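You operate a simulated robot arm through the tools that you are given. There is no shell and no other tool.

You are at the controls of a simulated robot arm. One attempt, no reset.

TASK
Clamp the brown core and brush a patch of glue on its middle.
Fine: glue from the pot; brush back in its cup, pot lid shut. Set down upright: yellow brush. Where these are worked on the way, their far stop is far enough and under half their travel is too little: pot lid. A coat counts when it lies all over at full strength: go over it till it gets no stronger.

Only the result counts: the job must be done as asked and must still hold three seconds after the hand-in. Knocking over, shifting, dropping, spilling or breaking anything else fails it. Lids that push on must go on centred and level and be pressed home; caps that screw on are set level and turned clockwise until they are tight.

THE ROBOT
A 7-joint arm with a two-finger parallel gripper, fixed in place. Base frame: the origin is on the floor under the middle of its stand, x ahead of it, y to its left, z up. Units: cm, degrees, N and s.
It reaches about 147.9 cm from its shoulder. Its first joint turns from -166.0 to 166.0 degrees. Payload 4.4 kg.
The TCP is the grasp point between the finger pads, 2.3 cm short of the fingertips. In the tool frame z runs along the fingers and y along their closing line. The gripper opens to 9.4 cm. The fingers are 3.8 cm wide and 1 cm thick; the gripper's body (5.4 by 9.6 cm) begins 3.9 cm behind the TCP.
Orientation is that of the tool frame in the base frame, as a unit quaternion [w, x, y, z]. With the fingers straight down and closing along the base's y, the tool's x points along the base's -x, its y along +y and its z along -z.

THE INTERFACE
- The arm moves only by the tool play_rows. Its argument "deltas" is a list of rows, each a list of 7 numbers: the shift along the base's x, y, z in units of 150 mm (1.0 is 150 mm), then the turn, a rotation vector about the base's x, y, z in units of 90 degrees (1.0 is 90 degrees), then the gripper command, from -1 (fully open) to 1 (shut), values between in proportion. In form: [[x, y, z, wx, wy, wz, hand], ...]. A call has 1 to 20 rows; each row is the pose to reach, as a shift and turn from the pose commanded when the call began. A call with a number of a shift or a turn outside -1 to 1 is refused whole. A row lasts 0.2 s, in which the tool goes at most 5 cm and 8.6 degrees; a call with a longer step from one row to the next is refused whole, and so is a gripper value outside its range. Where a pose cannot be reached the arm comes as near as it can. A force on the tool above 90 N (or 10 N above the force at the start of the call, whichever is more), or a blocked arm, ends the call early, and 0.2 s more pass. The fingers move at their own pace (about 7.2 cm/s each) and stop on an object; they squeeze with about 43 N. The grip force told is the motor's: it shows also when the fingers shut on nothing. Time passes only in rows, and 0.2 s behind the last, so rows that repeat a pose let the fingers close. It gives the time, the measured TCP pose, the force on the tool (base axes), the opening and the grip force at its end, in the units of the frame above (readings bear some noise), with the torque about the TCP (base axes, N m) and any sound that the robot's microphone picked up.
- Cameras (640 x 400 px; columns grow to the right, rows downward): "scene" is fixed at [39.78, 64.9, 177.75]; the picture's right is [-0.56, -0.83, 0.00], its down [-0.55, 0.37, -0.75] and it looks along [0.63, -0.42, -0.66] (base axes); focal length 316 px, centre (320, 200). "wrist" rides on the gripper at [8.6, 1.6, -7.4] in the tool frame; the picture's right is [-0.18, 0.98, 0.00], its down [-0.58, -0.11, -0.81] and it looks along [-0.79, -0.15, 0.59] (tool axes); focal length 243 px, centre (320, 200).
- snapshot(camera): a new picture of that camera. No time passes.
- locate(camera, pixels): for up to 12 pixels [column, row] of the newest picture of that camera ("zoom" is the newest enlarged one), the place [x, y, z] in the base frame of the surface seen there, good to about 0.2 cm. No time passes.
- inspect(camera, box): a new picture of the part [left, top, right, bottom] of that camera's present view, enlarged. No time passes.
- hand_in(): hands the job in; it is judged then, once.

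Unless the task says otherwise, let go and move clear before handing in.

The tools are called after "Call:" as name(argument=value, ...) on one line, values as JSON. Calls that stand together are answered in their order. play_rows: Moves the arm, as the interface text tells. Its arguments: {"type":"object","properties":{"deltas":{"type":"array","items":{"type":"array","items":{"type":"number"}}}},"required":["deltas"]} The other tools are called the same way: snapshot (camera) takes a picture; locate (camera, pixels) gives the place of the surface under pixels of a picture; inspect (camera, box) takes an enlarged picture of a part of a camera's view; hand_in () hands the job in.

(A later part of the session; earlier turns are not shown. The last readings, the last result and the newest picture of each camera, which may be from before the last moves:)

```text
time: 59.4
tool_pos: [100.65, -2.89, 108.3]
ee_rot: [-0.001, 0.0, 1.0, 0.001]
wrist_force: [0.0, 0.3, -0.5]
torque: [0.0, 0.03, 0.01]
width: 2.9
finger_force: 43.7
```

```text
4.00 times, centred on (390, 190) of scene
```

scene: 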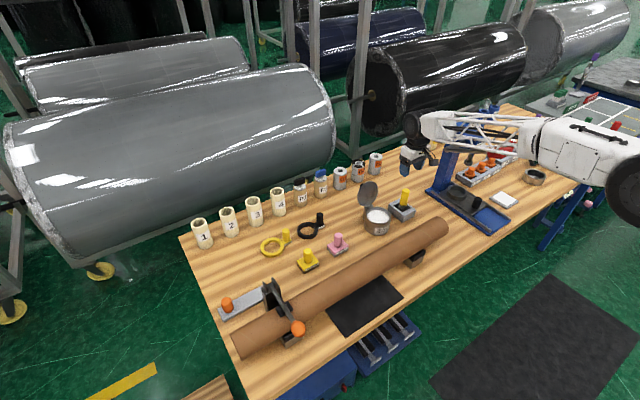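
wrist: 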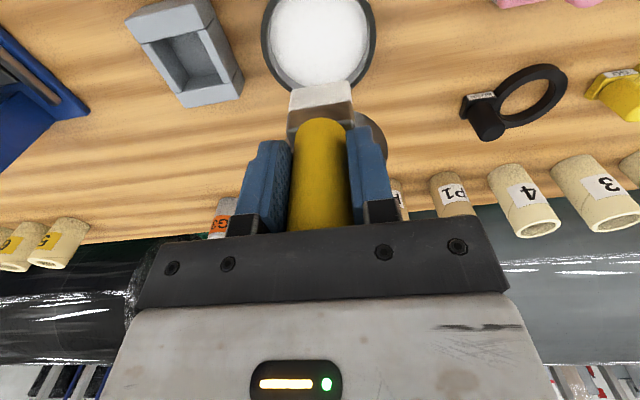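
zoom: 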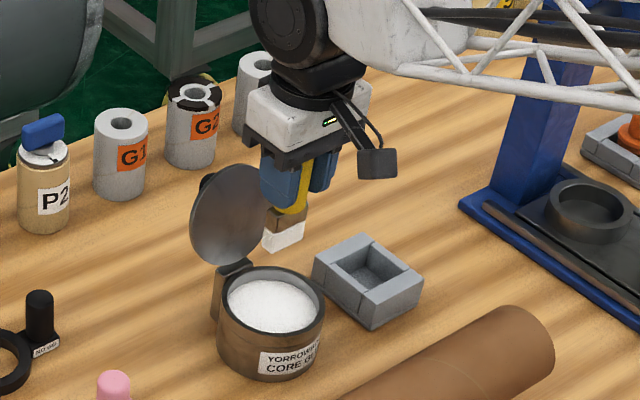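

The bristles are white with glue now. I'll measure the head position in the hand again.

Call:
locate(camera="zoom", pixels=[[264, 248], [270, 249], [300, 242], [283, 240], [283, 225], [300, 225], [268, 225], [280, 235]])

Call:
locate(camera="wrist", pixels=[[291, 112], [294, 92], [351, 86], [320, 88], [320, 105], [352, 104], [320, 125], [294, 128]])

Call:
inspect(camera="wrist", box=[260, 60, 380, 160])

```text
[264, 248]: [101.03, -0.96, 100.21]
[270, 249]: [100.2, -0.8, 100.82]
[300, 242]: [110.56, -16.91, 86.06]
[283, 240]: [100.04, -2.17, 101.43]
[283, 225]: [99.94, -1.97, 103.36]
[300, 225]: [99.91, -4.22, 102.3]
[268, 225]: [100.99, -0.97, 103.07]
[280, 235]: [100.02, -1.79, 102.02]
```

```text
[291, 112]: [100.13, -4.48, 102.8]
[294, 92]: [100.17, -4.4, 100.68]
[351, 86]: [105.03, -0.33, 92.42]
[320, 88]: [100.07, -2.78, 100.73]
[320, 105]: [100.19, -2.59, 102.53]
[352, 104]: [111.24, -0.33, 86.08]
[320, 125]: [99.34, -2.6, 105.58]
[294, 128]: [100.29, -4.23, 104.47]
```

```text
4.00 times, centred on (320, 110) of wrist
```

zoom: 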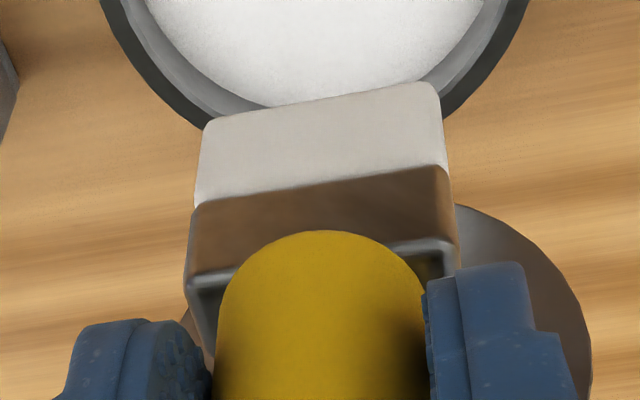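

Bristle tips are now ≈8.45 cm below the TCP and fully white. Now measure the core's ends and top, and look for any marking at its middle.

Call:
inspect(camera="scene", box=[280, 215, 460, 325])

Call:
locate(camera="scene", pixels=[[234, 337], [238, 345], [242, 352], [448, 235], [446, 228], [440, 220], [340, 275], [340, 283], [345, 290], [350, 295], [330, 280], [360, 265]])

```text
3.56 times, centred on (370, 270) of scene
```

zoom: 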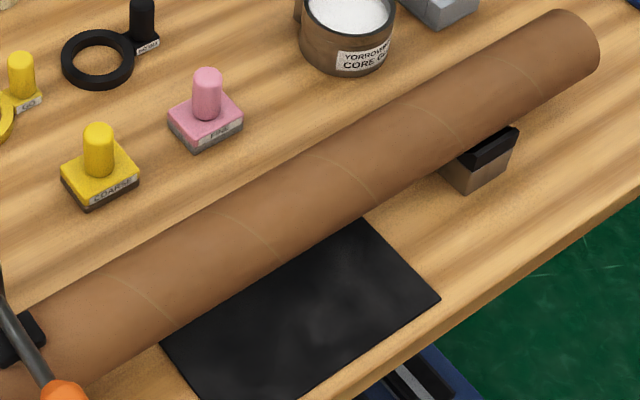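

```text
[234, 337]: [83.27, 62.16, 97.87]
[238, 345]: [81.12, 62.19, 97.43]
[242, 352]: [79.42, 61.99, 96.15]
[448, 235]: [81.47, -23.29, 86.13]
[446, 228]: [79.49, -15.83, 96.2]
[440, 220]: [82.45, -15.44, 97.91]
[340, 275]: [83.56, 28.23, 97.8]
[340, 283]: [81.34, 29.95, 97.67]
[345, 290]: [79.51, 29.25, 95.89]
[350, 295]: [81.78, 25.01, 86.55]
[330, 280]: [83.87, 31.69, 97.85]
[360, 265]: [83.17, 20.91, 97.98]
```

The core fits a circle with axis x≈82.9, z≈93.8, radius ≈4.1 (top z≈97.9), ends at y≈62.5 and −16, so the middle is y≈23.4. No mark seen there. Carry the loaded brush over the core.

Call:
play_rows(deltas=[[-0.2, 0, 0.1, 0, 0, 0, 1], [-0.45, 0.0, 0.15, 0, 0, 0, 1], [-0.7, 0.1, 0.2, 0, 0, 0, 1], [-0.95, 0.25, 0.2, 0, 0, 0, 1], [-1.0, 0.5, 0.2, 0, 0, 0, 1], [-1.0, 0.8, 0.2, 0, 0, 0, 1], [-1.0, 1.0, 0.2, 0, 0, 0, 1]])

Call:
play_rows(deltas=[[-0.1, 0.2, 0, 0, 0, 0, 1], [-0.18, 0.4, 0, 0, 0, 0, 1], [-0.18, 0.6, 0, 0, 0, 0, 1], [-0.183, 0.753, 0, 0, 0, 0, 1], [-0.183, 0.753, 0, 0, 0, 0, 1]])

Call:
snapshot(camera="wrist")

Call:
snapshot(camera="scene")

```text
time: 61.0
tool_pos: [85.68, 12.25, 111.27]
ee_rot: [-0.001, 0.0, 1.0, 0.0]
wrist_force: [0.0, -0.3, -1.4]
torque: [-0.03, -0.01, 0.02]
width: 2.88
finger_force: 42.9
```

```text
time: 62.1
tool_pos: [82.8, 23.39, 111.27]
ee_rot: [-0.001, -0.001, 1.0, 0.001]
wrist_force: [0.3, 0.5, -0.6]
torque: [0.01, 0.01, 0.04]
width: 2.87
finger_force: 43.4
```

```text
taken
```

wrist: 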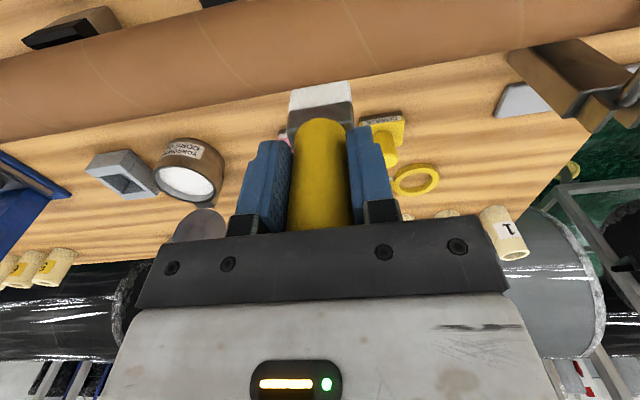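

```text
taken
```

scene: 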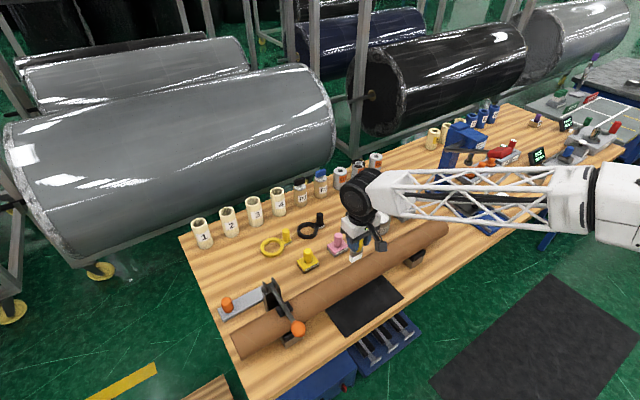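

I'm over the core middle. Refine the core's cross-section from the wrist view around y≈23.

Call:
locate(camera="wrist", pixels=[[320, 10], [320, 25], [320, 40], [320, 55], [320, 70], [320, 80], [280, 30], [280, 70], [240, 80], [400, 30], [400, 60], [320, 95]])

Call:
inspect(camera="scene", box=[300, 190, 420, 310])

```text
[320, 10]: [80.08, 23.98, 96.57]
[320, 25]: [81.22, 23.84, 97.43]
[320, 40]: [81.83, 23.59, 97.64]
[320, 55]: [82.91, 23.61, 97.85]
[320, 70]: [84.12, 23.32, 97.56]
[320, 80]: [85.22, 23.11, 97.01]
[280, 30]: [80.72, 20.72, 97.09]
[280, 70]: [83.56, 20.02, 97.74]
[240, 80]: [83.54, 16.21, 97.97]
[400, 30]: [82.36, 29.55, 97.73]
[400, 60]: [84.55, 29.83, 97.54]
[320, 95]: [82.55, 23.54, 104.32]
```

```text
3.33 times, centred on (360, 250) of scene
```

zoom: 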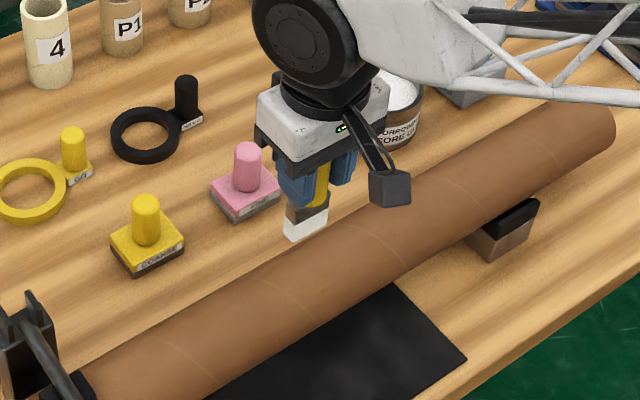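

Core top is at (82.85, z 97.87). Contact should come at TCP z≈106.3. Lower to 106.5, check the force.

Call:
play_rows(deltas=[[0, 0, -0.15, 0, 0, 0, 1], [0, 0, -0.25, 0, 0, 0, 1], [0, 0, -0.3, 0, 0, 0, 1], [0, 0, -0.318, 0, 0, 0, 1], [0, 0, -0.318, 0, 0, 0, 1]])

Call:
snapshot(camera="wrist")

Call:
inspect(camera="scene", box=[300, 200, 420, 310])

```text
time: 63.4
tool_pos: [82.92, 23.53, 106.26]
ee_rot: [-0.001, 0.001, 1.0, 0.001]
wrist_force: [-0.1, -0.3, -0.2]
torque: [-0.04, 0.02, 0.02]
width: 2.88
finger_force: 42.5
```

```text
taken
```

wrist: 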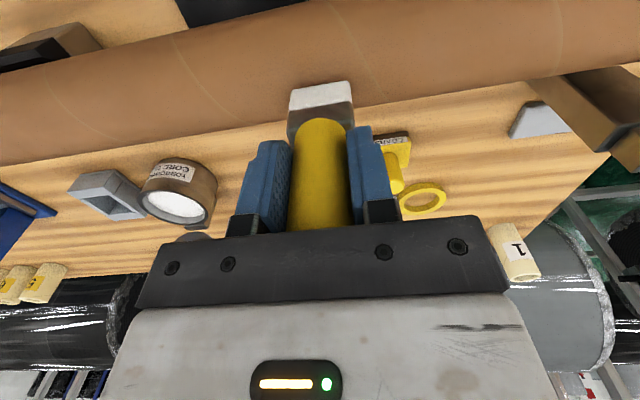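

```text
3.64 times, centred on (360, 255) of scene
```

zoom: 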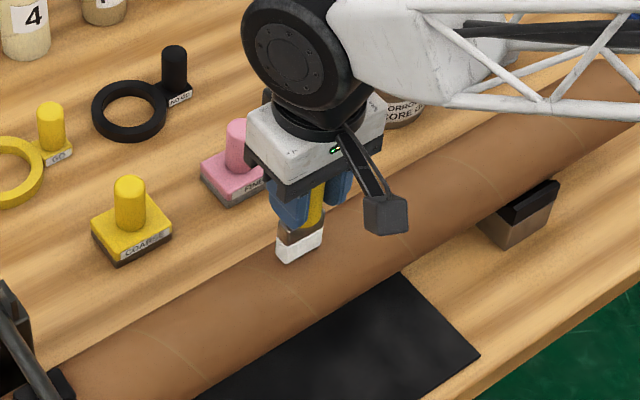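

No contact force yet. Measure the bristle edge versus the core.

Call:
locate(camera="zoom", pixels=[[281, 260], [286, 262], [300, 255], [315, 248], [295, 262], [300, 264], [310, 258]])

Call:
play_rows(deltas=[[0, 0, -0.01, 0, 0, 0, 1], [0, 0, -0.02, 0, 0, 0, 1]])

```text
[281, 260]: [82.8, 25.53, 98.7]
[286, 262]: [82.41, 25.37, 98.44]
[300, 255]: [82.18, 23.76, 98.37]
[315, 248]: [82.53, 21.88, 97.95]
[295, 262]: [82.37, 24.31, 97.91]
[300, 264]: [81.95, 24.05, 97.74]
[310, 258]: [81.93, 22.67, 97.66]
```

```text
time: 64.0
tool_pos: [82.98, 23.62, 106.16]
ee_rot: [-0.001, -0.001, 1.0, 0.001]
wrist_force: [-0.5, 1.5, 2.9]
torque: [0.0, 0.05, 0.01]
width: 2.86
finger_force: 42.8
```

Contact is starting (Fz≈3 N at z≈106.15). Lower another 0.1 cm.

Call:
play_rows(deltas=[[0, 0, -0.006, 0, 0, 0, 1], [0, 0, -0.008, 0, 0, 0, 1], [0, 0, -0.008, 0, 0, 0, 1]])

Call:
inspect(camera="scene", box=[300, 200, 420, 310])

```text
time: 64.8
tool_pos: [82.9, 23.59, 106.13]
ee_rot: [0.0, 0.0, 1.0, 0.001]
wrist_force: [3.7, 0.7, 13.8]
torque: [-0.14, -0.3, 0.09]
width: 2.89
finger_force: 43.2
```

```text
3.64 times, centred on (360, 255) of scene
```

zoom: 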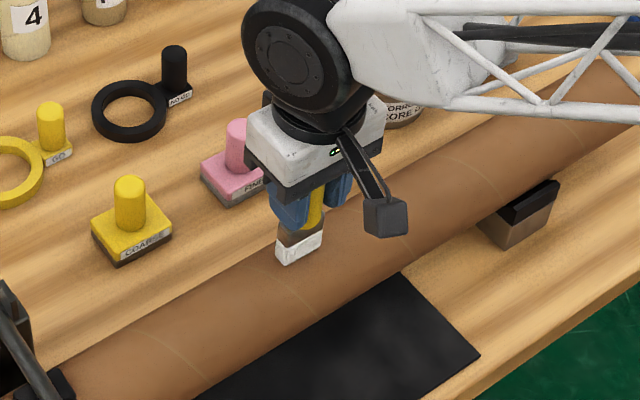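

Contact of ≈14 N. Now stroke along y by ±3 cm, gently.

Call:
play_rows(deltas=[[0, 0.04, 0, 0, 0, 0, 1], [0, 0.08, 0, 0, 0, 0, 1], [0, 0.12, 0, 0, 0, 0, 1], [0, 0.16, 0, 0, 0, 0, 1], [0, 0.2, 0, 0, 0, 0, 1], [0, 0.16, 0, 0, 0, 0, 1], [0, 0.12, 0, 0, 0, 0, 1], [0, 0.08, 0, 0, 0, 0, 1], [0, 0.04, 0, 0, 0, 0, 1], [0, 0, 0, 0, 0, 0, 1], [0, -0.04, 0, 0, 0, 0, 1], [0, -0.08, 0, 0, 0, 0, 1], [0, -0.12, 0, 0, 0, 0, 1], [0, -0.16, 0, 0, 0, 0, 1], [0, -0.2, 0, 0, 0, 0, 1]])

Call:
snapshot(camera="wrist")

Call:
inspect(camera="scene", box=[300, 200, 420, 310])

```text
time: 68.0
tool_pos: [82.94, 20.61, 106.06]
ee_rot: [0.0, -0.001, 1.0, 0.001]
wrist_force: [0.9, 9.3, 23.2]
torque: [0.31, -0.03, 0.02]
width: 2.87
finger_force: 43.0
```

```text
taken
```

wrist: 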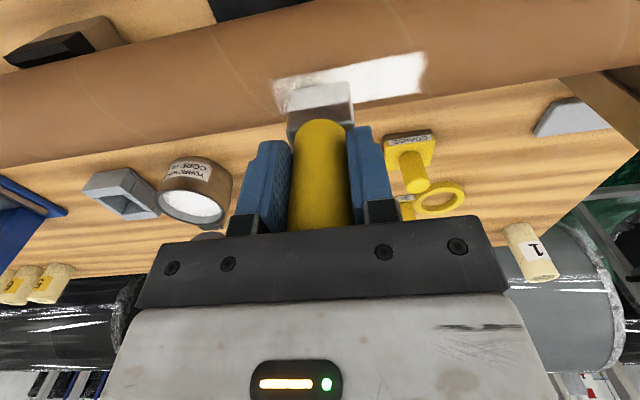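

```text
3.64 times, centred on (360, 255) of scene
```

zoom: 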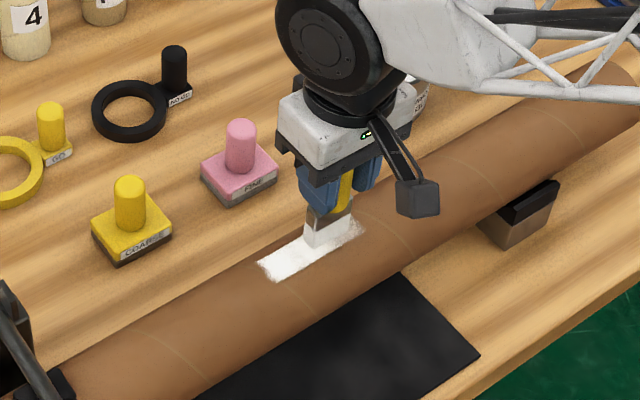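

A white strip is appearing where the bristles pass (wrist (350,80), fainter at the −y end). Measure its extents.

Call:
inspect(camera="wrist", box=[250, 30, 450, 130])

Call:
locate(camera="wrist", pixels=[[427, 55], [424, 70], [418, 90], [400, 57], [400, 92], [360, 65], [360, 98], [276, 82], [280, 108], [290, 80]])

Call:
locate(camera="zoom", pixels=[[560, 100]])

```text
3.20 times, centred on (350, 80) of wrist
```

zoom: 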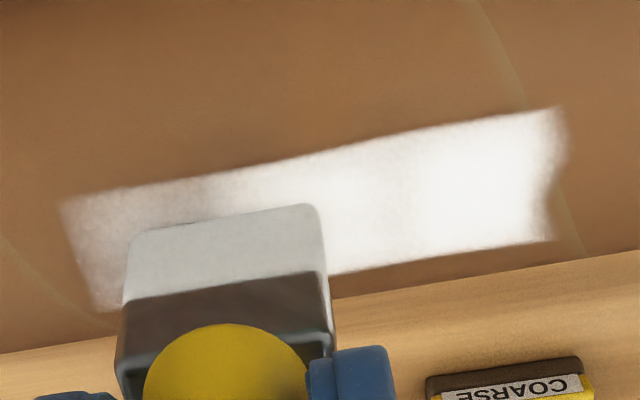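

```text
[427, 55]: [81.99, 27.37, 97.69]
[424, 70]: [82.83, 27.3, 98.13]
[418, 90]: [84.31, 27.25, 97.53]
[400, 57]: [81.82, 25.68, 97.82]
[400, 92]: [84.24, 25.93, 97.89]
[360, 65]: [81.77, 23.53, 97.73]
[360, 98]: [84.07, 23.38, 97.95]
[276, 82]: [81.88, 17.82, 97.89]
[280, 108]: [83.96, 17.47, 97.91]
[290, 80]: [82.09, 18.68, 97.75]
```

```text
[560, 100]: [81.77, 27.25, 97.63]
```

The strip spans y≈17.5–27.3 and x≈81.8–84.3. I'll check the brush's position relative to it and whether the core has stayed put.

Call:
locate(camera="zoom", pixels=[[126, 250], [322, 225], [135, 232], [312, 210], [70, 205], [95, 310], [545, 235], [560, 180], [225, 230], [120, 300], [328, 290]])

Call:
snapshot(camera="scene")

Call:
locate(camera="scene", pixels=[[440, 220], [446, 228], [238, 345], [234, 337], [330, 270], [345, 262], [356, 255]])

```text
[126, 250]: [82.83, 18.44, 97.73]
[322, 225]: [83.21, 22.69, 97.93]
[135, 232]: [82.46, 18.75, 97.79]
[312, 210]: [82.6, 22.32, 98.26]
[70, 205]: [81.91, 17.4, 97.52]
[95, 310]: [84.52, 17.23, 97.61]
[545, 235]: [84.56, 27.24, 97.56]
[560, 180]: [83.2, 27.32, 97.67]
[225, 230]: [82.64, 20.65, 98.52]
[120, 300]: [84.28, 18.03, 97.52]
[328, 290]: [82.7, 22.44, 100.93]
```

```text
taken
```

scene: 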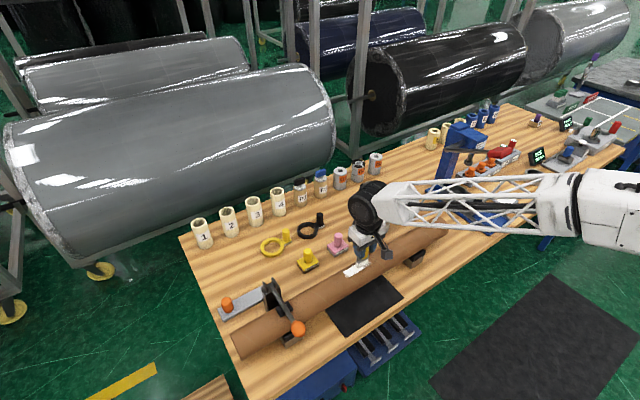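

```text
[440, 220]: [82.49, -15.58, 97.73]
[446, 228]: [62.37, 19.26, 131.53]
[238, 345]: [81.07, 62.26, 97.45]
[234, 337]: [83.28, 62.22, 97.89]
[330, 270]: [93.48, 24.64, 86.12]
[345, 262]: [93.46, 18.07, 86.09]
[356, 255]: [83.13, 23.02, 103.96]
```

The core hasn't moved. The strip's right end stopped at y≈27.3 while the brush went a bit beyond. I'll stroke back along +y to 28 and return to see how it builds.

Call:
play_rows(deltas=[[0, 0.04, 0, 0, 0, 0, 1], [0, 0.08, 0, 0, 0, 0, 1], [0, 0.12, 0, 0, 0, 0, 1], [0, 0.16, 0, 0, 0, 0, 1], [0, 0.2, 0, 0, 0, 0, 1], [0, 0.24, 0, 0, 0, 0, 1], [0, 0.28, 0, 0, 0, 0, 1], [0, 0.32, 0, 0, 0, 0, 1], [0, 0.36, 0, 0, 0, 0, 1], [0, 0.4, 0, 0, 0, 0, 1], [0, 0.4, 0, 0, 0, 0, 1], [0, 0.36, 0, 0, 0, 0, 1], [0, 0.32, 0, 0, 0, 0, 1], [0, 0.28, 0, 0, 0, 0, 1], [0, 0.24, 0, 0, 0, 0, 1], [0, 0.2, 0, 0, 0, 0, 1]])

Call:
inspect(camera="wrist", box=[220, 20, 440, 130])

Call:
inspect(camera="scene", box=[300, 200, 420, 310])

```text
time: 71.3
tool_pos: [83.02, 23.54, 106.14]
ee_rot: [-0.001, 0.0, 1.0, 0.002]
wrist_force: [0.3, 3.3, 9.3]
torque: [0.17, -0.02, -0.01]
width: 2.84
finger_force: 43.0
```

```text
2.91 times, centred on (330, 75) of wrist
```

zoom: 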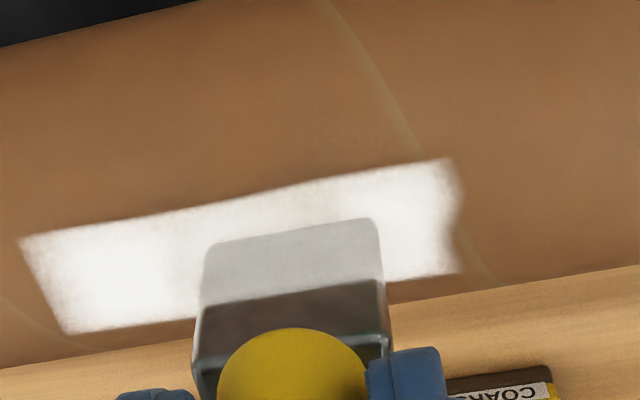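

```text
3.64 times, centred on (360, 255) of scene
```

zoom: 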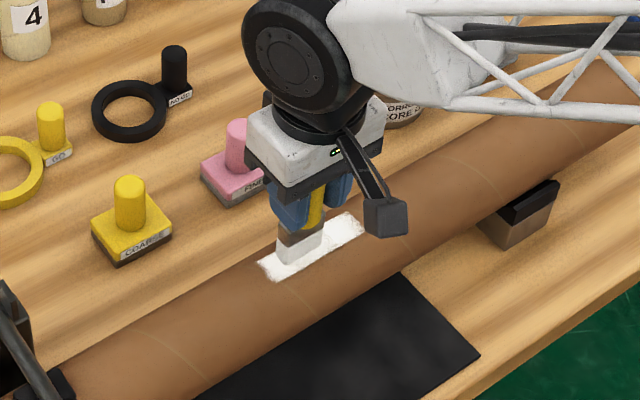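

The right end stays at y≈27.3 although the brush passed beyond, so the paintable patch seems to be a fixed area (≈ y 17.3–27.3). Continue full-length passes from 19 to 26.

Call:
play_rows(deltas=[[0, 0.05, -0.003, 0, 0, 0, 1], [0, 0.1, -0.003, 0, 0, 0, 1], [0, 0.15, -0.003, 0, 0, 0, 1], [0, 0.1, -0.003, 0, 0, 0, 1], [0, 0.05, -0.003, 0, 0, 0, 1], [0, 0, -0.003, 0, 0, 0, 1], [0, -0.05, -0.003, 0, 0, 0, 1], [0, -0.1, -0.003, 0, 0, 0, 1], [0, -0.15, -0.003, 0, 0, 0, 1], [0, -0.2, -0.003, 0, 0, 0, 1], [0, -0.25, -0.003, 0, 0, 0, 1], [0, -0.3, -0.003, 0, 0, 0, 1], [0, -0.25, -0.003, 0, 0, 0, 1], [0, -0.2, -0.003, 0, 0, 0, 1], [0, -0.15, -0.003, 0, 0, 0, 1], [0, -0.1, -0.003, 0, 0, 0, 1], [0, -0.05, -0.003, 0, 0, 0, 1], [0, 0, -0.003, 0, 0, 0, 1], [0, 0.05, -0.003, 0, 0, 0, 1], [0, 0.1, -0.003, 0, 0, 0, 1]])

Call:
inspect(camera="wrist", box=[220, 20, 440, 130])

Call:
inspect(camera="scene", box=[320, 220, 400, 290])

```text
time: 75.5
tool_pos: [82.81, 25.04, 106.13]
ee_rot: [-0.001, 0.001, 1.0, 0.001]
wrist_force: [0.3, -1.1, 3.2]
torque: [-0.21, -0.05, 0.03]
width: 2.87
finger_force: 43.2
```

```text
2.91 times, centred on (330, 75) of wrist
```

zoom: 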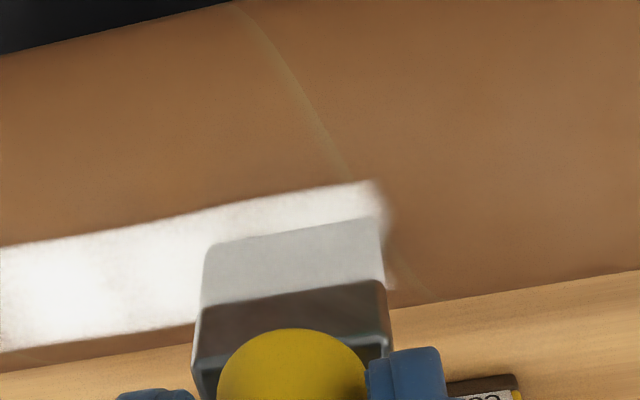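

```text
5.71 times, centred on (360, 255) of scene
```

zoom: 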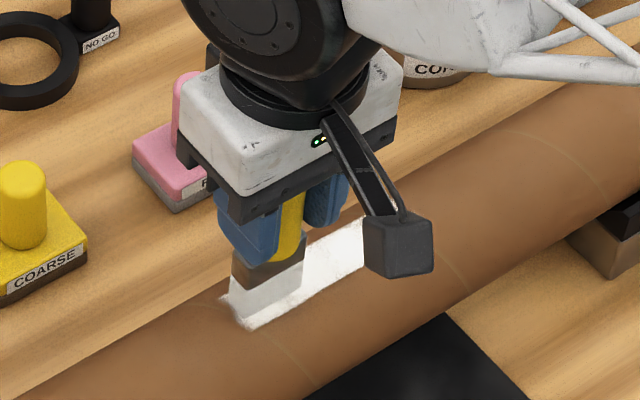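

The bristles are greyer now and Fz fell to 3 N. I'll lift and shift aside to look at the whole strip.

Call:
play_rows(deltas=[[0, 0, 0.1, 0, 0, 0, 1], [0, 0.1, 0.2, 0, 0, 0, 1], [0, 0.35, 0.25, 0, 0, 0, 1], [0, 0.55, 0.25, 0, 0, 0, 1], [0, 0.55, 0.25, 0, 0, 0, 1]])

Call:
snapshot(camera="wrist")

Call:
inspect(camera="scene", box=[310, 210, 410, 300])

```text
time: 76.8
tool_pos: [82.83, 33.37, 109.75]
ee_rot: [-0.002, -0.001, 1.0, 0.0]
wrist_force: [-0.3, 0.7, -1.6]
torque: [0.0, 0.02, 0.0]
width: 2.9
finger_force: 43.1
```

```text
taken
```

wrist: 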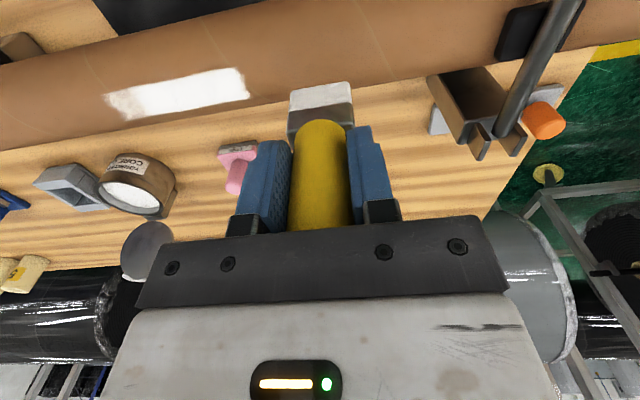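

```text
4.44 times, centred on (360, 255) of scene
```

zoom: 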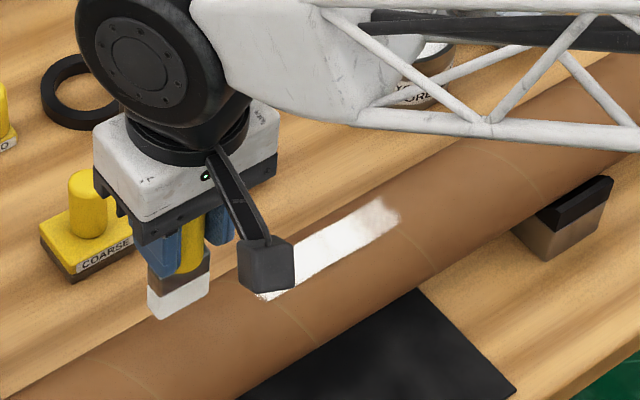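

Call:
inspect(camera="wrist", box=[80, 50, 270, 140])

Call:
locate(camera="wrist", pixels=[[104, 97], [112, 112], [120, 100], [245, 72], [248, 95], [240, 68], [180, 80], [185, 108], [130, 90], [136, 117]])

Call:
locate(camera="scene", pixels=[[346, 242], [349, 257], [343, 250], [320, 268]])

```text
3.37 times, centred on (175, 95) of wrist
```

zoom: 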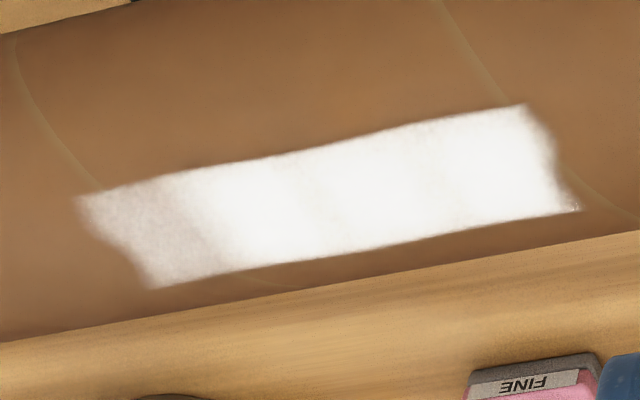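

```text
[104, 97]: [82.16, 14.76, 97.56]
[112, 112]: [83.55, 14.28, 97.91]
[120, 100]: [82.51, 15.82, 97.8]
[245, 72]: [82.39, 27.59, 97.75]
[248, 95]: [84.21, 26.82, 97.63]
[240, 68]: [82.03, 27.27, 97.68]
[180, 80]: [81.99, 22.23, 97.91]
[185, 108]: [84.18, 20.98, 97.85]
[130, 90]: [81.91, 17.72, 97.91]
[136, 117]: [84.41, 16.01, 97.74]
```

```text
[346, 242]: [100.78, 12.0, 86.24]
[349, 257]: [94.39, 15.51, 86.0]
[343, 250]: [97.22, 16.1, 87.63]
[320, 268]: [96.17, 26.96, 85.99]
```

The strip's left end moved to y≈15 with this pass, so it is not a fixed area after all. Cross-check with scene pixels.

Call:
locate(camera="scene", pixels=[[377, 256], [374, 254], [372, 259], [360, 262], [365, 266], [348, 276], [352, 275], [355, 266]])

Call:
inspect(camera="scene", box=[335, 235, 395, 290])

```text
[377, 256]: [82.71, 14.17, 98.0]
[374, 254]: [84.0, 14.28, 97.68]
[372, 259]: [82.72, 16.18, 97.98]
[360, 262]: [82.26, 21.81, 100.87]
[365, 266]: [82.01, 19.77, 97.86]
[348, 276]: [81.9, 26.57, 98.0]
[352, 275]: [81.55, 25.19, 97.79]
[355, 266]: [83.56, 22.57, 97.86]
```

```text
7.27 times, centred on (365, 262) of scene
```

zoom: 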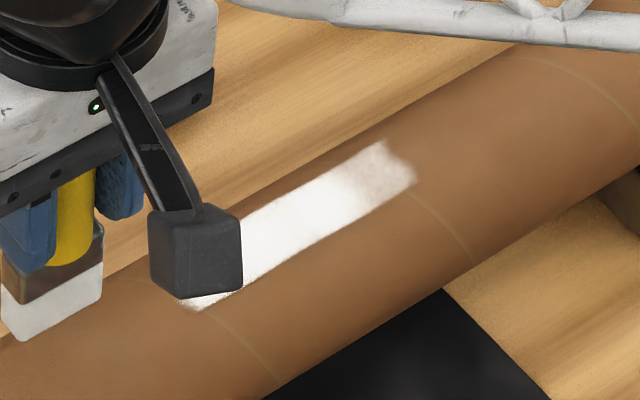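

The strip covers y≈14.5–27.4, x≈81.8–84.3, strongest between 17.5 and 27. To centre it on the core's middle (y≈23.1) I should extend toward +y. I'll press at y=29 and see exactly where glue lands.

Call:
play_rows(deltas=[[0, -0.15, 0, 0, 0, 0, 1], [0, -0.29, -0.1, 0, 0, 0, 1], [0, -0.29, -0.2, 0, 0, 0, 1], [0, -0.29, -0.235, 0, 0, 0, 1], [0, -0.29, -0.247, 0, 0, 0, 1], [0, -0.29, -0.252, 0, 0, 0, 1], [0, -0.29, -0.252, 0, 0, 0, 1]])

Call:
inspect(camera="wrist", box=[150, 20, 440, 130])

```text
time: 78.3
tool_pos: [82.89, 29.02, 105.95]
ee_rot: [-0.001, 0.0, 1.0, 0.0]
wrist_force: [-0.3, -2.8, 5.9]
torque: [-0.32, 0.07, 0.0]
width: 2.9
finger_force: 43.1
```

```text
2.21 times, centred on (295, 75) of wrist
```

zoom: 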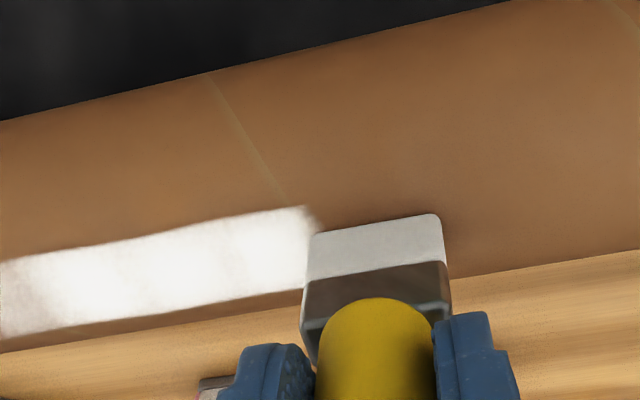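

Light contact (6 N). Press slightly more with a small ±0.7 cm stroke, then lift to see the footprint.

Call:
play_rows(deltas=[[0, 0.02, -0.005, 0, 0, 0, 1], [0, 0.045, -0.005, 0, 0, 0, 1], [0, 0.02, -0.005, 0, 0, 0, 1], [0, 0, -0.005, 0, 0, 0, 1], [0, 0, -0.005, 0, 0, 0, 1]])

Call:
inspect(camera="wrist", box=[150, 20, 440, 130])

Call:
inspect(camera="scene", box=[310, 230, 390, 300])

```text
time: 79.5
tool_pos: [82.9, 28.92, 105.9]
ee_rot: [0.0, 0.0, 1.0, 0.0]
wrist_force: [0.1, 10.1, 27.8]
torque: [0.32, -0.08, 0.04]
width: 2.87
finger_force: 43.1
```

```text
2.21 times, centred on (295, 75) of wrist
```

zoom: 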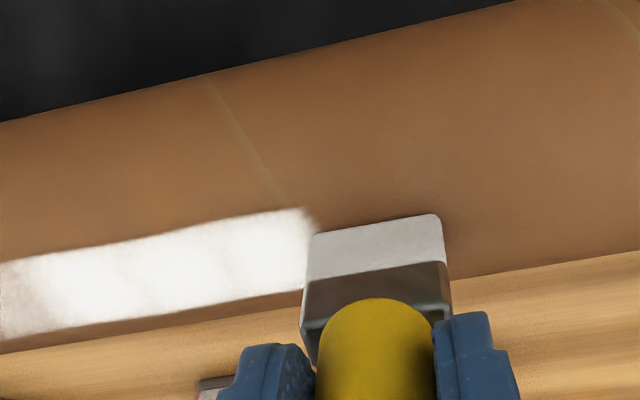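

```text
5.71 times, centred on (350, 265) of scene
```

zoom: 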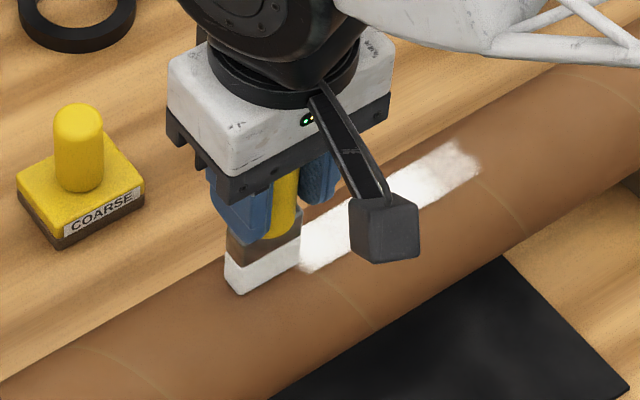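

No new glue shows beside the brush. Lift and look underneath to see whether it deposited anything here (the brush may be running dry).

Call:
play_rows(deltas=[[0, 0, 0.1, 0, 0, 0, 1], [0, 0.1, 0.25, 0, 0, 0, 1], [0, 0.35, 0.3, 0, 0, 0, 1], [0, 0.5, 0.3, 0, 0, 0, 1], [0, 0.5, 0.3, 0, 0, 0, 1]])

Call:
snapshot(camera="wrist")

Call:
inspect(camera="wrist", box=[60, 20, 380, 140])

```text
time: 80.8
tool_pos: [82.91, 36.34, 110.33]
ee_rot: [-0.001, 0.0, 1.0, 0.001]
wrist_force: [-1.3, -0.1, -0.1]
torque: [0.01, 0.02, 0.01]
width: 2.85
finger_force: 43.0
```

```text
taken
```

wrist: 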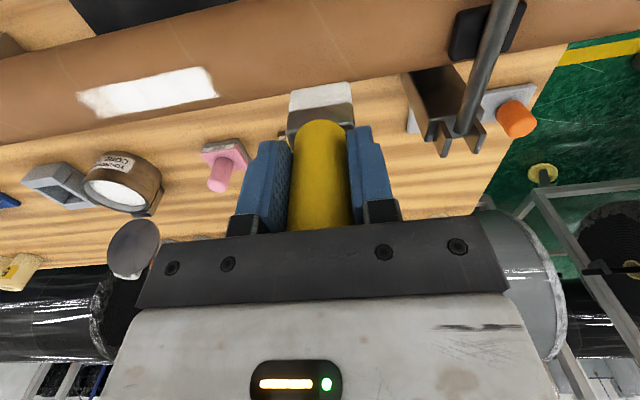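

```text
2.00 times, centred on (220, 80) of wrist
```

zoom: 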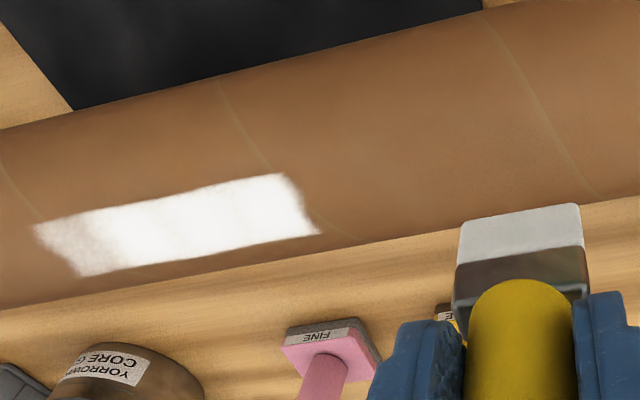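

No deposit at y>27.3, and the bristles look greyer, so the brush is likely dry. I'll go back and re-dip (this time touching the glue lightly, since tips now sit ≈8.1 cm below the TCP).

Call:
play_rows(deltas=[[0, -0.3, 0.05, 0, 0, 0, 1], [0, -0.6, 0.05, 0, 0, 0, 1], [0, -0.9, 0.05, 0, 0, 0, 1], [0, -1.0, 0.05, 0, 0, 0, 1]])

Call:
play_rows(deltas=[[0, -0.3, 0, 0, 0, 0, 1], [0.1, -0.55, 0, 0, 0, 0, 1], [0.3, -0.75, 0, 0, 0, 0, 1], [0.5, -0.95, 0, 0, 0, 0, 1], [0.6, -1.0, 0, 0, 0, 0, 1]])

Call:
play_rows(deltas=[[0.15, -0.2, 0, 0, 0, 0, 1], [0.35, -0.4, 0, 0, 0, 0, 1], [0.55, -0.55, 0, 0, 0, 0, 1], [0.589, -0.612, -0.05, 0, 0, 0, 1], [0.589, -0.612, -0.1, 0, 0, 0, 1], [0.589, -0.612, -0.1, 0, 0, 0, 1]])

Call:
snapshot(camera="wrist")

Call:
snapshot(camera="scene")

```text
time: 81.8
tool_pos: [82.86, 21.53, 111.25]
ee_rot: [-0.001, -0.001, 1.0, 0.001]
wrist_force: [0.6, 0.6, -1.1]
torque: [0.01, 0.0, 0.01]
width: 2.88
finger_force: 43.0
```

```text
time: 83.0
tool_pos: [91.81, 6.31, 111.22]
ee_rot: [-0.001, 0.0, 1.0, 0.001]
wrist_force: [-0.4, 0.0, -0.5]
torque: [0.0, -0.01, -0.04]
width: 2.86
finger_force: 43.0
```

```text
time: 84.3
tool_pos: [100.79, -2.85, 109.72]
ee_rot: [-0.001, 0.0, 1.0, 0.001]
wrist_force: [0.6, 0.3, -1.7]
torque: [0.01, 0.02, -0.03]
width: 2.87
finger_force: 42.6
```

```text
taken
```

wrist: 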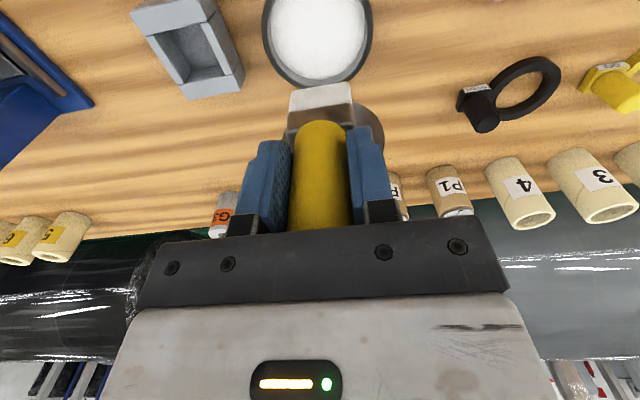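

```text
taken
```

scene: 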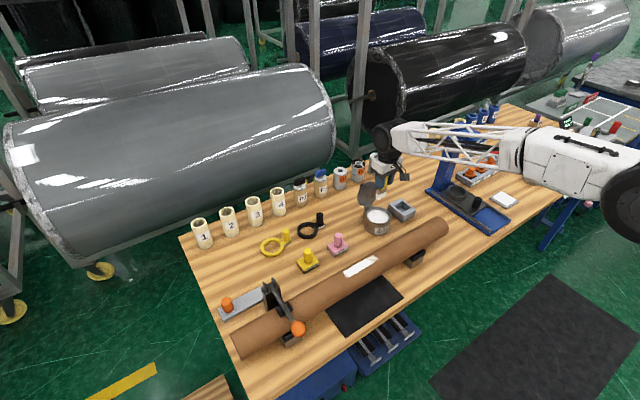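

The scene now shows the strip on the core clearly at (360,267). Zoom and measure it while here.

Call:
inspect(camera="scene", box=[330, 235, 400, 295])

Call:
locate(camera="zoom", pixels=[[120, 270], [145, 315], [132, 290], [395, 145], [425, 185], [410, 165], [270, 205], [290, 250], [100, 285]])

```text
6.67 times, centred on (365, 265) of scene
```

zoom: 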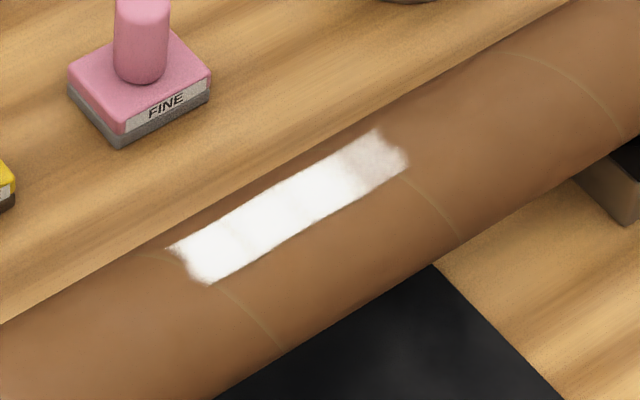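

```text
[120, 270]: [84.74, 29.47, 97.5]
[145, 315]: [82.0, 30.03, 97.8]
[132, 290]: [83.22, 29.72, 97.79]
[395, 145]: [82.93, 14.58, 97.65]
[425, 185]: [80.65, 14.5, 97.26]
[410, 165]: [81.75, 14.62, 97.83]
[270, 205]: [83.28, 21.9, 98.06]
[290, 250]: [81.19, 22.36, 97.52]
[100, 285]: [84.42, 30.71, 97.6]
```

The strip shows banding, about 2.5 cm cells, with the −y end (y≈14.7–17.2) faint. Now re-dip: lower until light contact with the glue (expected TCP z≈99.2).

Call:
play_rows(deltas=[[0, 0, -0.2, 0, 0, 0, 1], [0, 0, -0.4, 0, 0, 0, 1], [0, 0, -0.55, 0, 0, 0, 1], [0, 0, -0.65, 0, 0, 0, 1], [0, 0, -0.69, 0, 0, 0, 1], [0, 0, -0.7, 0, 0, 0, 1], [0, 0, -0.705, 0, 0, 0, 1], [0, 0.03, -0.705, 0, 0, 0, 1], [0, -0.03, -0.705, 0, 0, 0, 1], [0, 0, -0.705, 0, 0, 0, 1]])

Call:
snapshot(camera="wrist")

```text
time: 86.5
tool_pos: [100.85, -2.89, 99.14]
ee_rot: [0.0, 0.0, 1.0, 0.001]
wrist_force: [-0.4, -7.0, 15.5]
torque: [-0.63, 0.01, 0.0]
width: 2.9
finger_force: 43.0
```

```text
taken
```

wrist: 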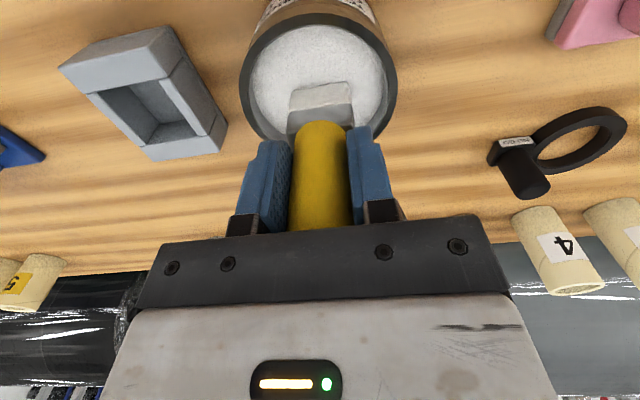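

Contact with the glue at 15 N. Lift out and return to the core.

Call:
play_rows(deltas=[[0, 0, 0.05, 0, 0, 0, 1], [0, 0, 0.2, 0, 0, 0, 1], [0, 0, 0.4, 0, 0, 0, 1], [0, 0, 0.6, 0, 0, 0, 1], [0, 0, 0.8, 0, 0, 0, 1], [0, 0, 0.8, 0, 0, 0, 1]])

Call:
inspect(camera="wrist", box=[260, 60, 380, 160])

Call:
play_rows(deltas=[[-0.15, 0.15, 0, 0, 0, 0, 1], [-0.35, 0.35, 0, 0, 0, 0, 1], [-0.55, 0.55, 0, 0, 0, 0, 1], [-0.75, 0.75, 0, 0, 0, 0, 1], [-0.95, 0.95, 0, 0, 0, 0, 1], [-1.0, 1.0, 0, 0, 0, 0, 1]])

Call:
play_rows(deltas=[[-0.1, 0.2, 0, 0, 0, 0, 1], [-0.193, 0.45, 0, 0, 0, 0, 1], [-0.193, 0.7, 0, 0, 0, 0, 1], [-0.193, 0.9, 0, 0, 0, 0, 1], [-0.193, 1.0, -0.1, 0, 0, 0, 1], [-0.193, 1.0, -0.2, 0, 0, 0, 1]])

Call:
snapshot(camera="wrist")

```text
time: 88.0
tool_pos: [100.88, -2.92, 111.12]
ee_rot: [-0.001, 0.001, 1.0, 0.001]
wrist_force: [0.1, 0.5, -0.5]
torque: [0.02, 0.0, 0.0]
width: 2.88
finger_force: 43.1
```

```text
4.00 times, centred on (320, 110) of wrist
```

zoom: 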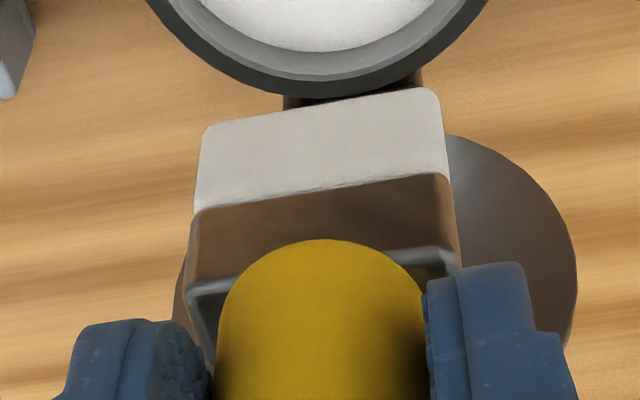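

```text
time: 89.3
tool_pos: [85.61, 12.23, 111.11]
ee_rot: [-0.001, 0.0, 1.0, 0.001]
wrist_force: [-0.6, 0.4, -0.7]
torque: [0.0, -0.03, 0.0]
width: 2.88
finger_force: 43.0
```

```text
time: 90.8
tool_pos: [82.87, 27.15, 108.03]
ee_rot: [-0.001, 0.0, 1.0, 0.001]
wrist_force: [-1.3, 0.3, -0.9]
torque: [0.0, 0.02, 0.02]
width: 2.88
finger_force: 43.1
```

```text
taken
```

wrist: 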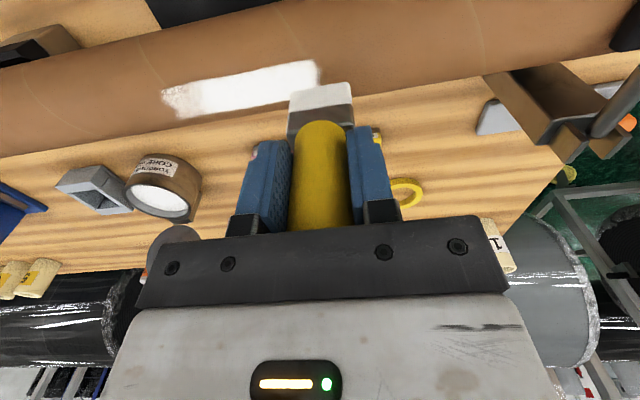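

The brush is reloaded. Press at y≈28 with a short stroke, then check whether glue takes beyond y 27.3.

Call:
play_rows(deltas=[[0, 0.03, -0.05, 0, 0, 0, 1], [0, 0.06, -0.1, 0, 0, 0, 1], [0, 0.06, -0.13, 0, 0, 0, 1], [0, 0.06, -0.142, 0, 0, 0, 1], [0, 0.06, -0.148, 0, 0, 0, 1], [0, 0.08, -0.148, 0, 0, 0, 1], [0, 0.12, -0.148, 0, 0, 0, 1], [0, 0.12, -0.148, 0, 0, 0, 1], [0, 0.08, -0.148, 0, 0, 0, 1], [0, 0.04, -0.148, 0, 0, 0, 1], [0, 0.0, -0.148, 0, 0, 0, 1]])

Call:
inspect(camera="wrist", box=[150, 20, 440, 130])

Call:
inspect(camera="scene", box=[310, 230, 390, 300])

```text
time: 93.2
tool_pos: [82.72, 27.43, 105.97]
ee_rot: [0.0, 0.0, 1.0, 0.001]
wrist_force: [0.6, 15.6, 36.9]
torque: [0.44, -0.11, 0.05]
width: 2.89
finger_force: 42.8
```

```text
2.21 times, centred on (295, 75) of wrist
```

zoom: 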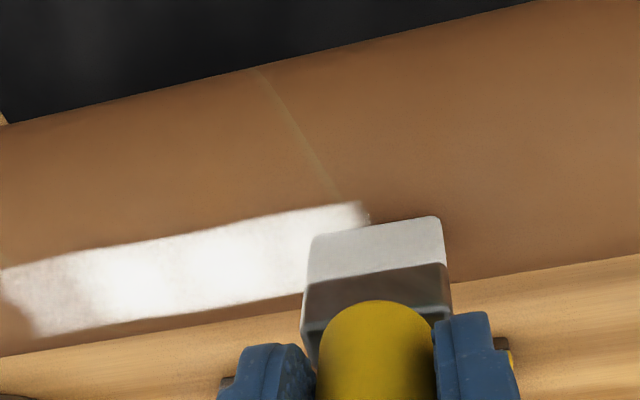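

```text
5.71 times, centred on (350, 265) of scene
```

zoom: 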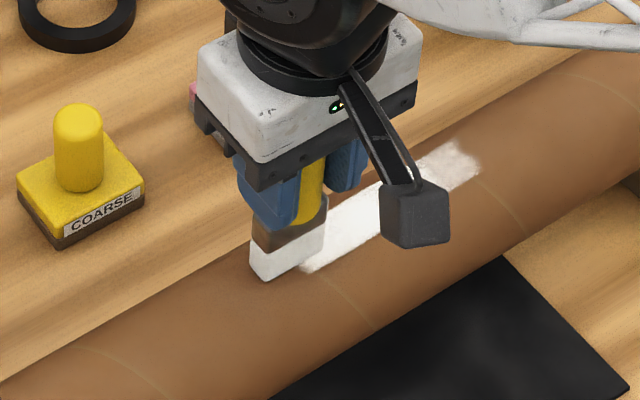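

Even freshly loaded, nothing takes beyond y≈27.3, so the glue patch really ends there. Now sweep toward −y to find its other end and strengthen the faint end.

Call:
play_rows(deltas=[[0, -0.05, 0.002, 0, 0, 0, 1], [0, -0.1, 0.002, 0, 0, 0, 1], [0, -0.15, 0.002, 0, 0, 0, 1], [0, -0.2, 0.002, 0, 0, 0, 1], [0, -0.25, 0.002, 0, 0, 0, 1], [0, -0.3, 0.002, 0, 0, 0, 1], [0, -0.35, 0.002, 0, 0, 0, 1], [0, -0.4, 0.002, 0, 0, 0, 1], [0, -0.45, 0.002, 0, 0, 0, 1], [0, -0.5, 0.002, 0, 0, 0, 1], [0, -0.55, 0.002, 0, 0, 0, 1], [0, -0.6, 0.002, 0, 0, 0, 1], [0, -0.65, 0.002, 0, 0, 0, 1], [0, -0.65, 0.002, 0, 0, 0, 1]])

Call:
snapshot(camera="wrist")

Call:
inspect(camera="scene", box=[330, 220, 410, 290])

```text
time: 96.2
tool_pos: [82.8, 17.45, 105.86]
ee_rot: [-0.001, 0.0, 1.0, 0.001]
wrist_force: [0.9, 5.9, 20.5]
torque: [0.16, -0.13, 0.02]
width: 2.89
finger_force: 43.3
```

```text
taken
```

wrist: 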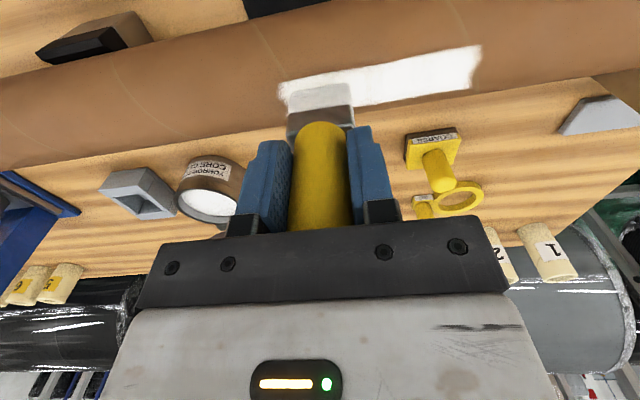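

```text
5.71 times, centred on (370, 255) of scene
```

zoom: 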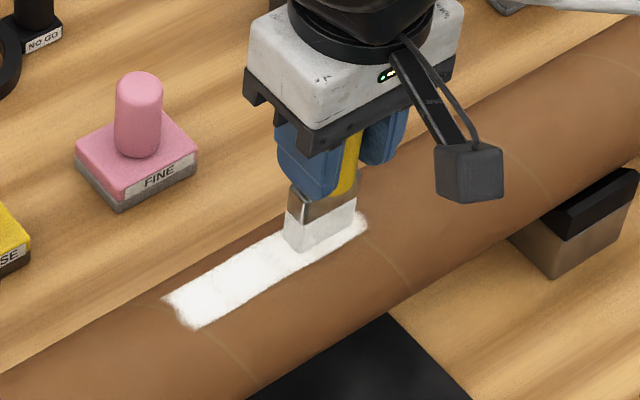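

The strip now looks full, with its −y end next to the brush. Measure both ends.

Call:
inspect(camera="wrist", box=[250, 30, 500, 130])

Call:
locate(camera="wrist", pixels=[[278, 84], [282, 92], [286, 102], [480, 46], [479, 65], [470, 85], [300, 78], [400, 58], [400, 98]])

```text
2.56 times, centred on (375, 80) of wrist
```

zoom: 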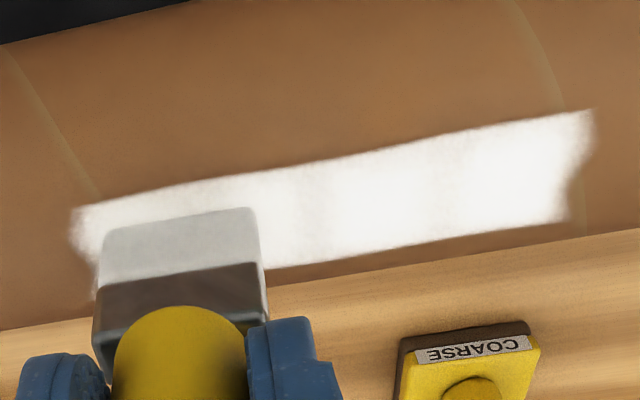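

```text
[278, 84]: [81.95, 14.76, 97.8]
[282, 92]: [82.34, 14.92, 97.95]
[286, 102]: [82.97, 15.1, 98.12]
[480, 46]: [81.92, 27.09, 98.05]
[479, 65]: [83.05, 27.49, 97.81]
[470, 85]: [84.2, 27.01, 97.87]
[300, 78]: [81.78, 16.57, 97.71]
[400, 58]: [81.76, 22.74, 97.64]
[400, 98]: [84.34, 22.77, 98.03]
```

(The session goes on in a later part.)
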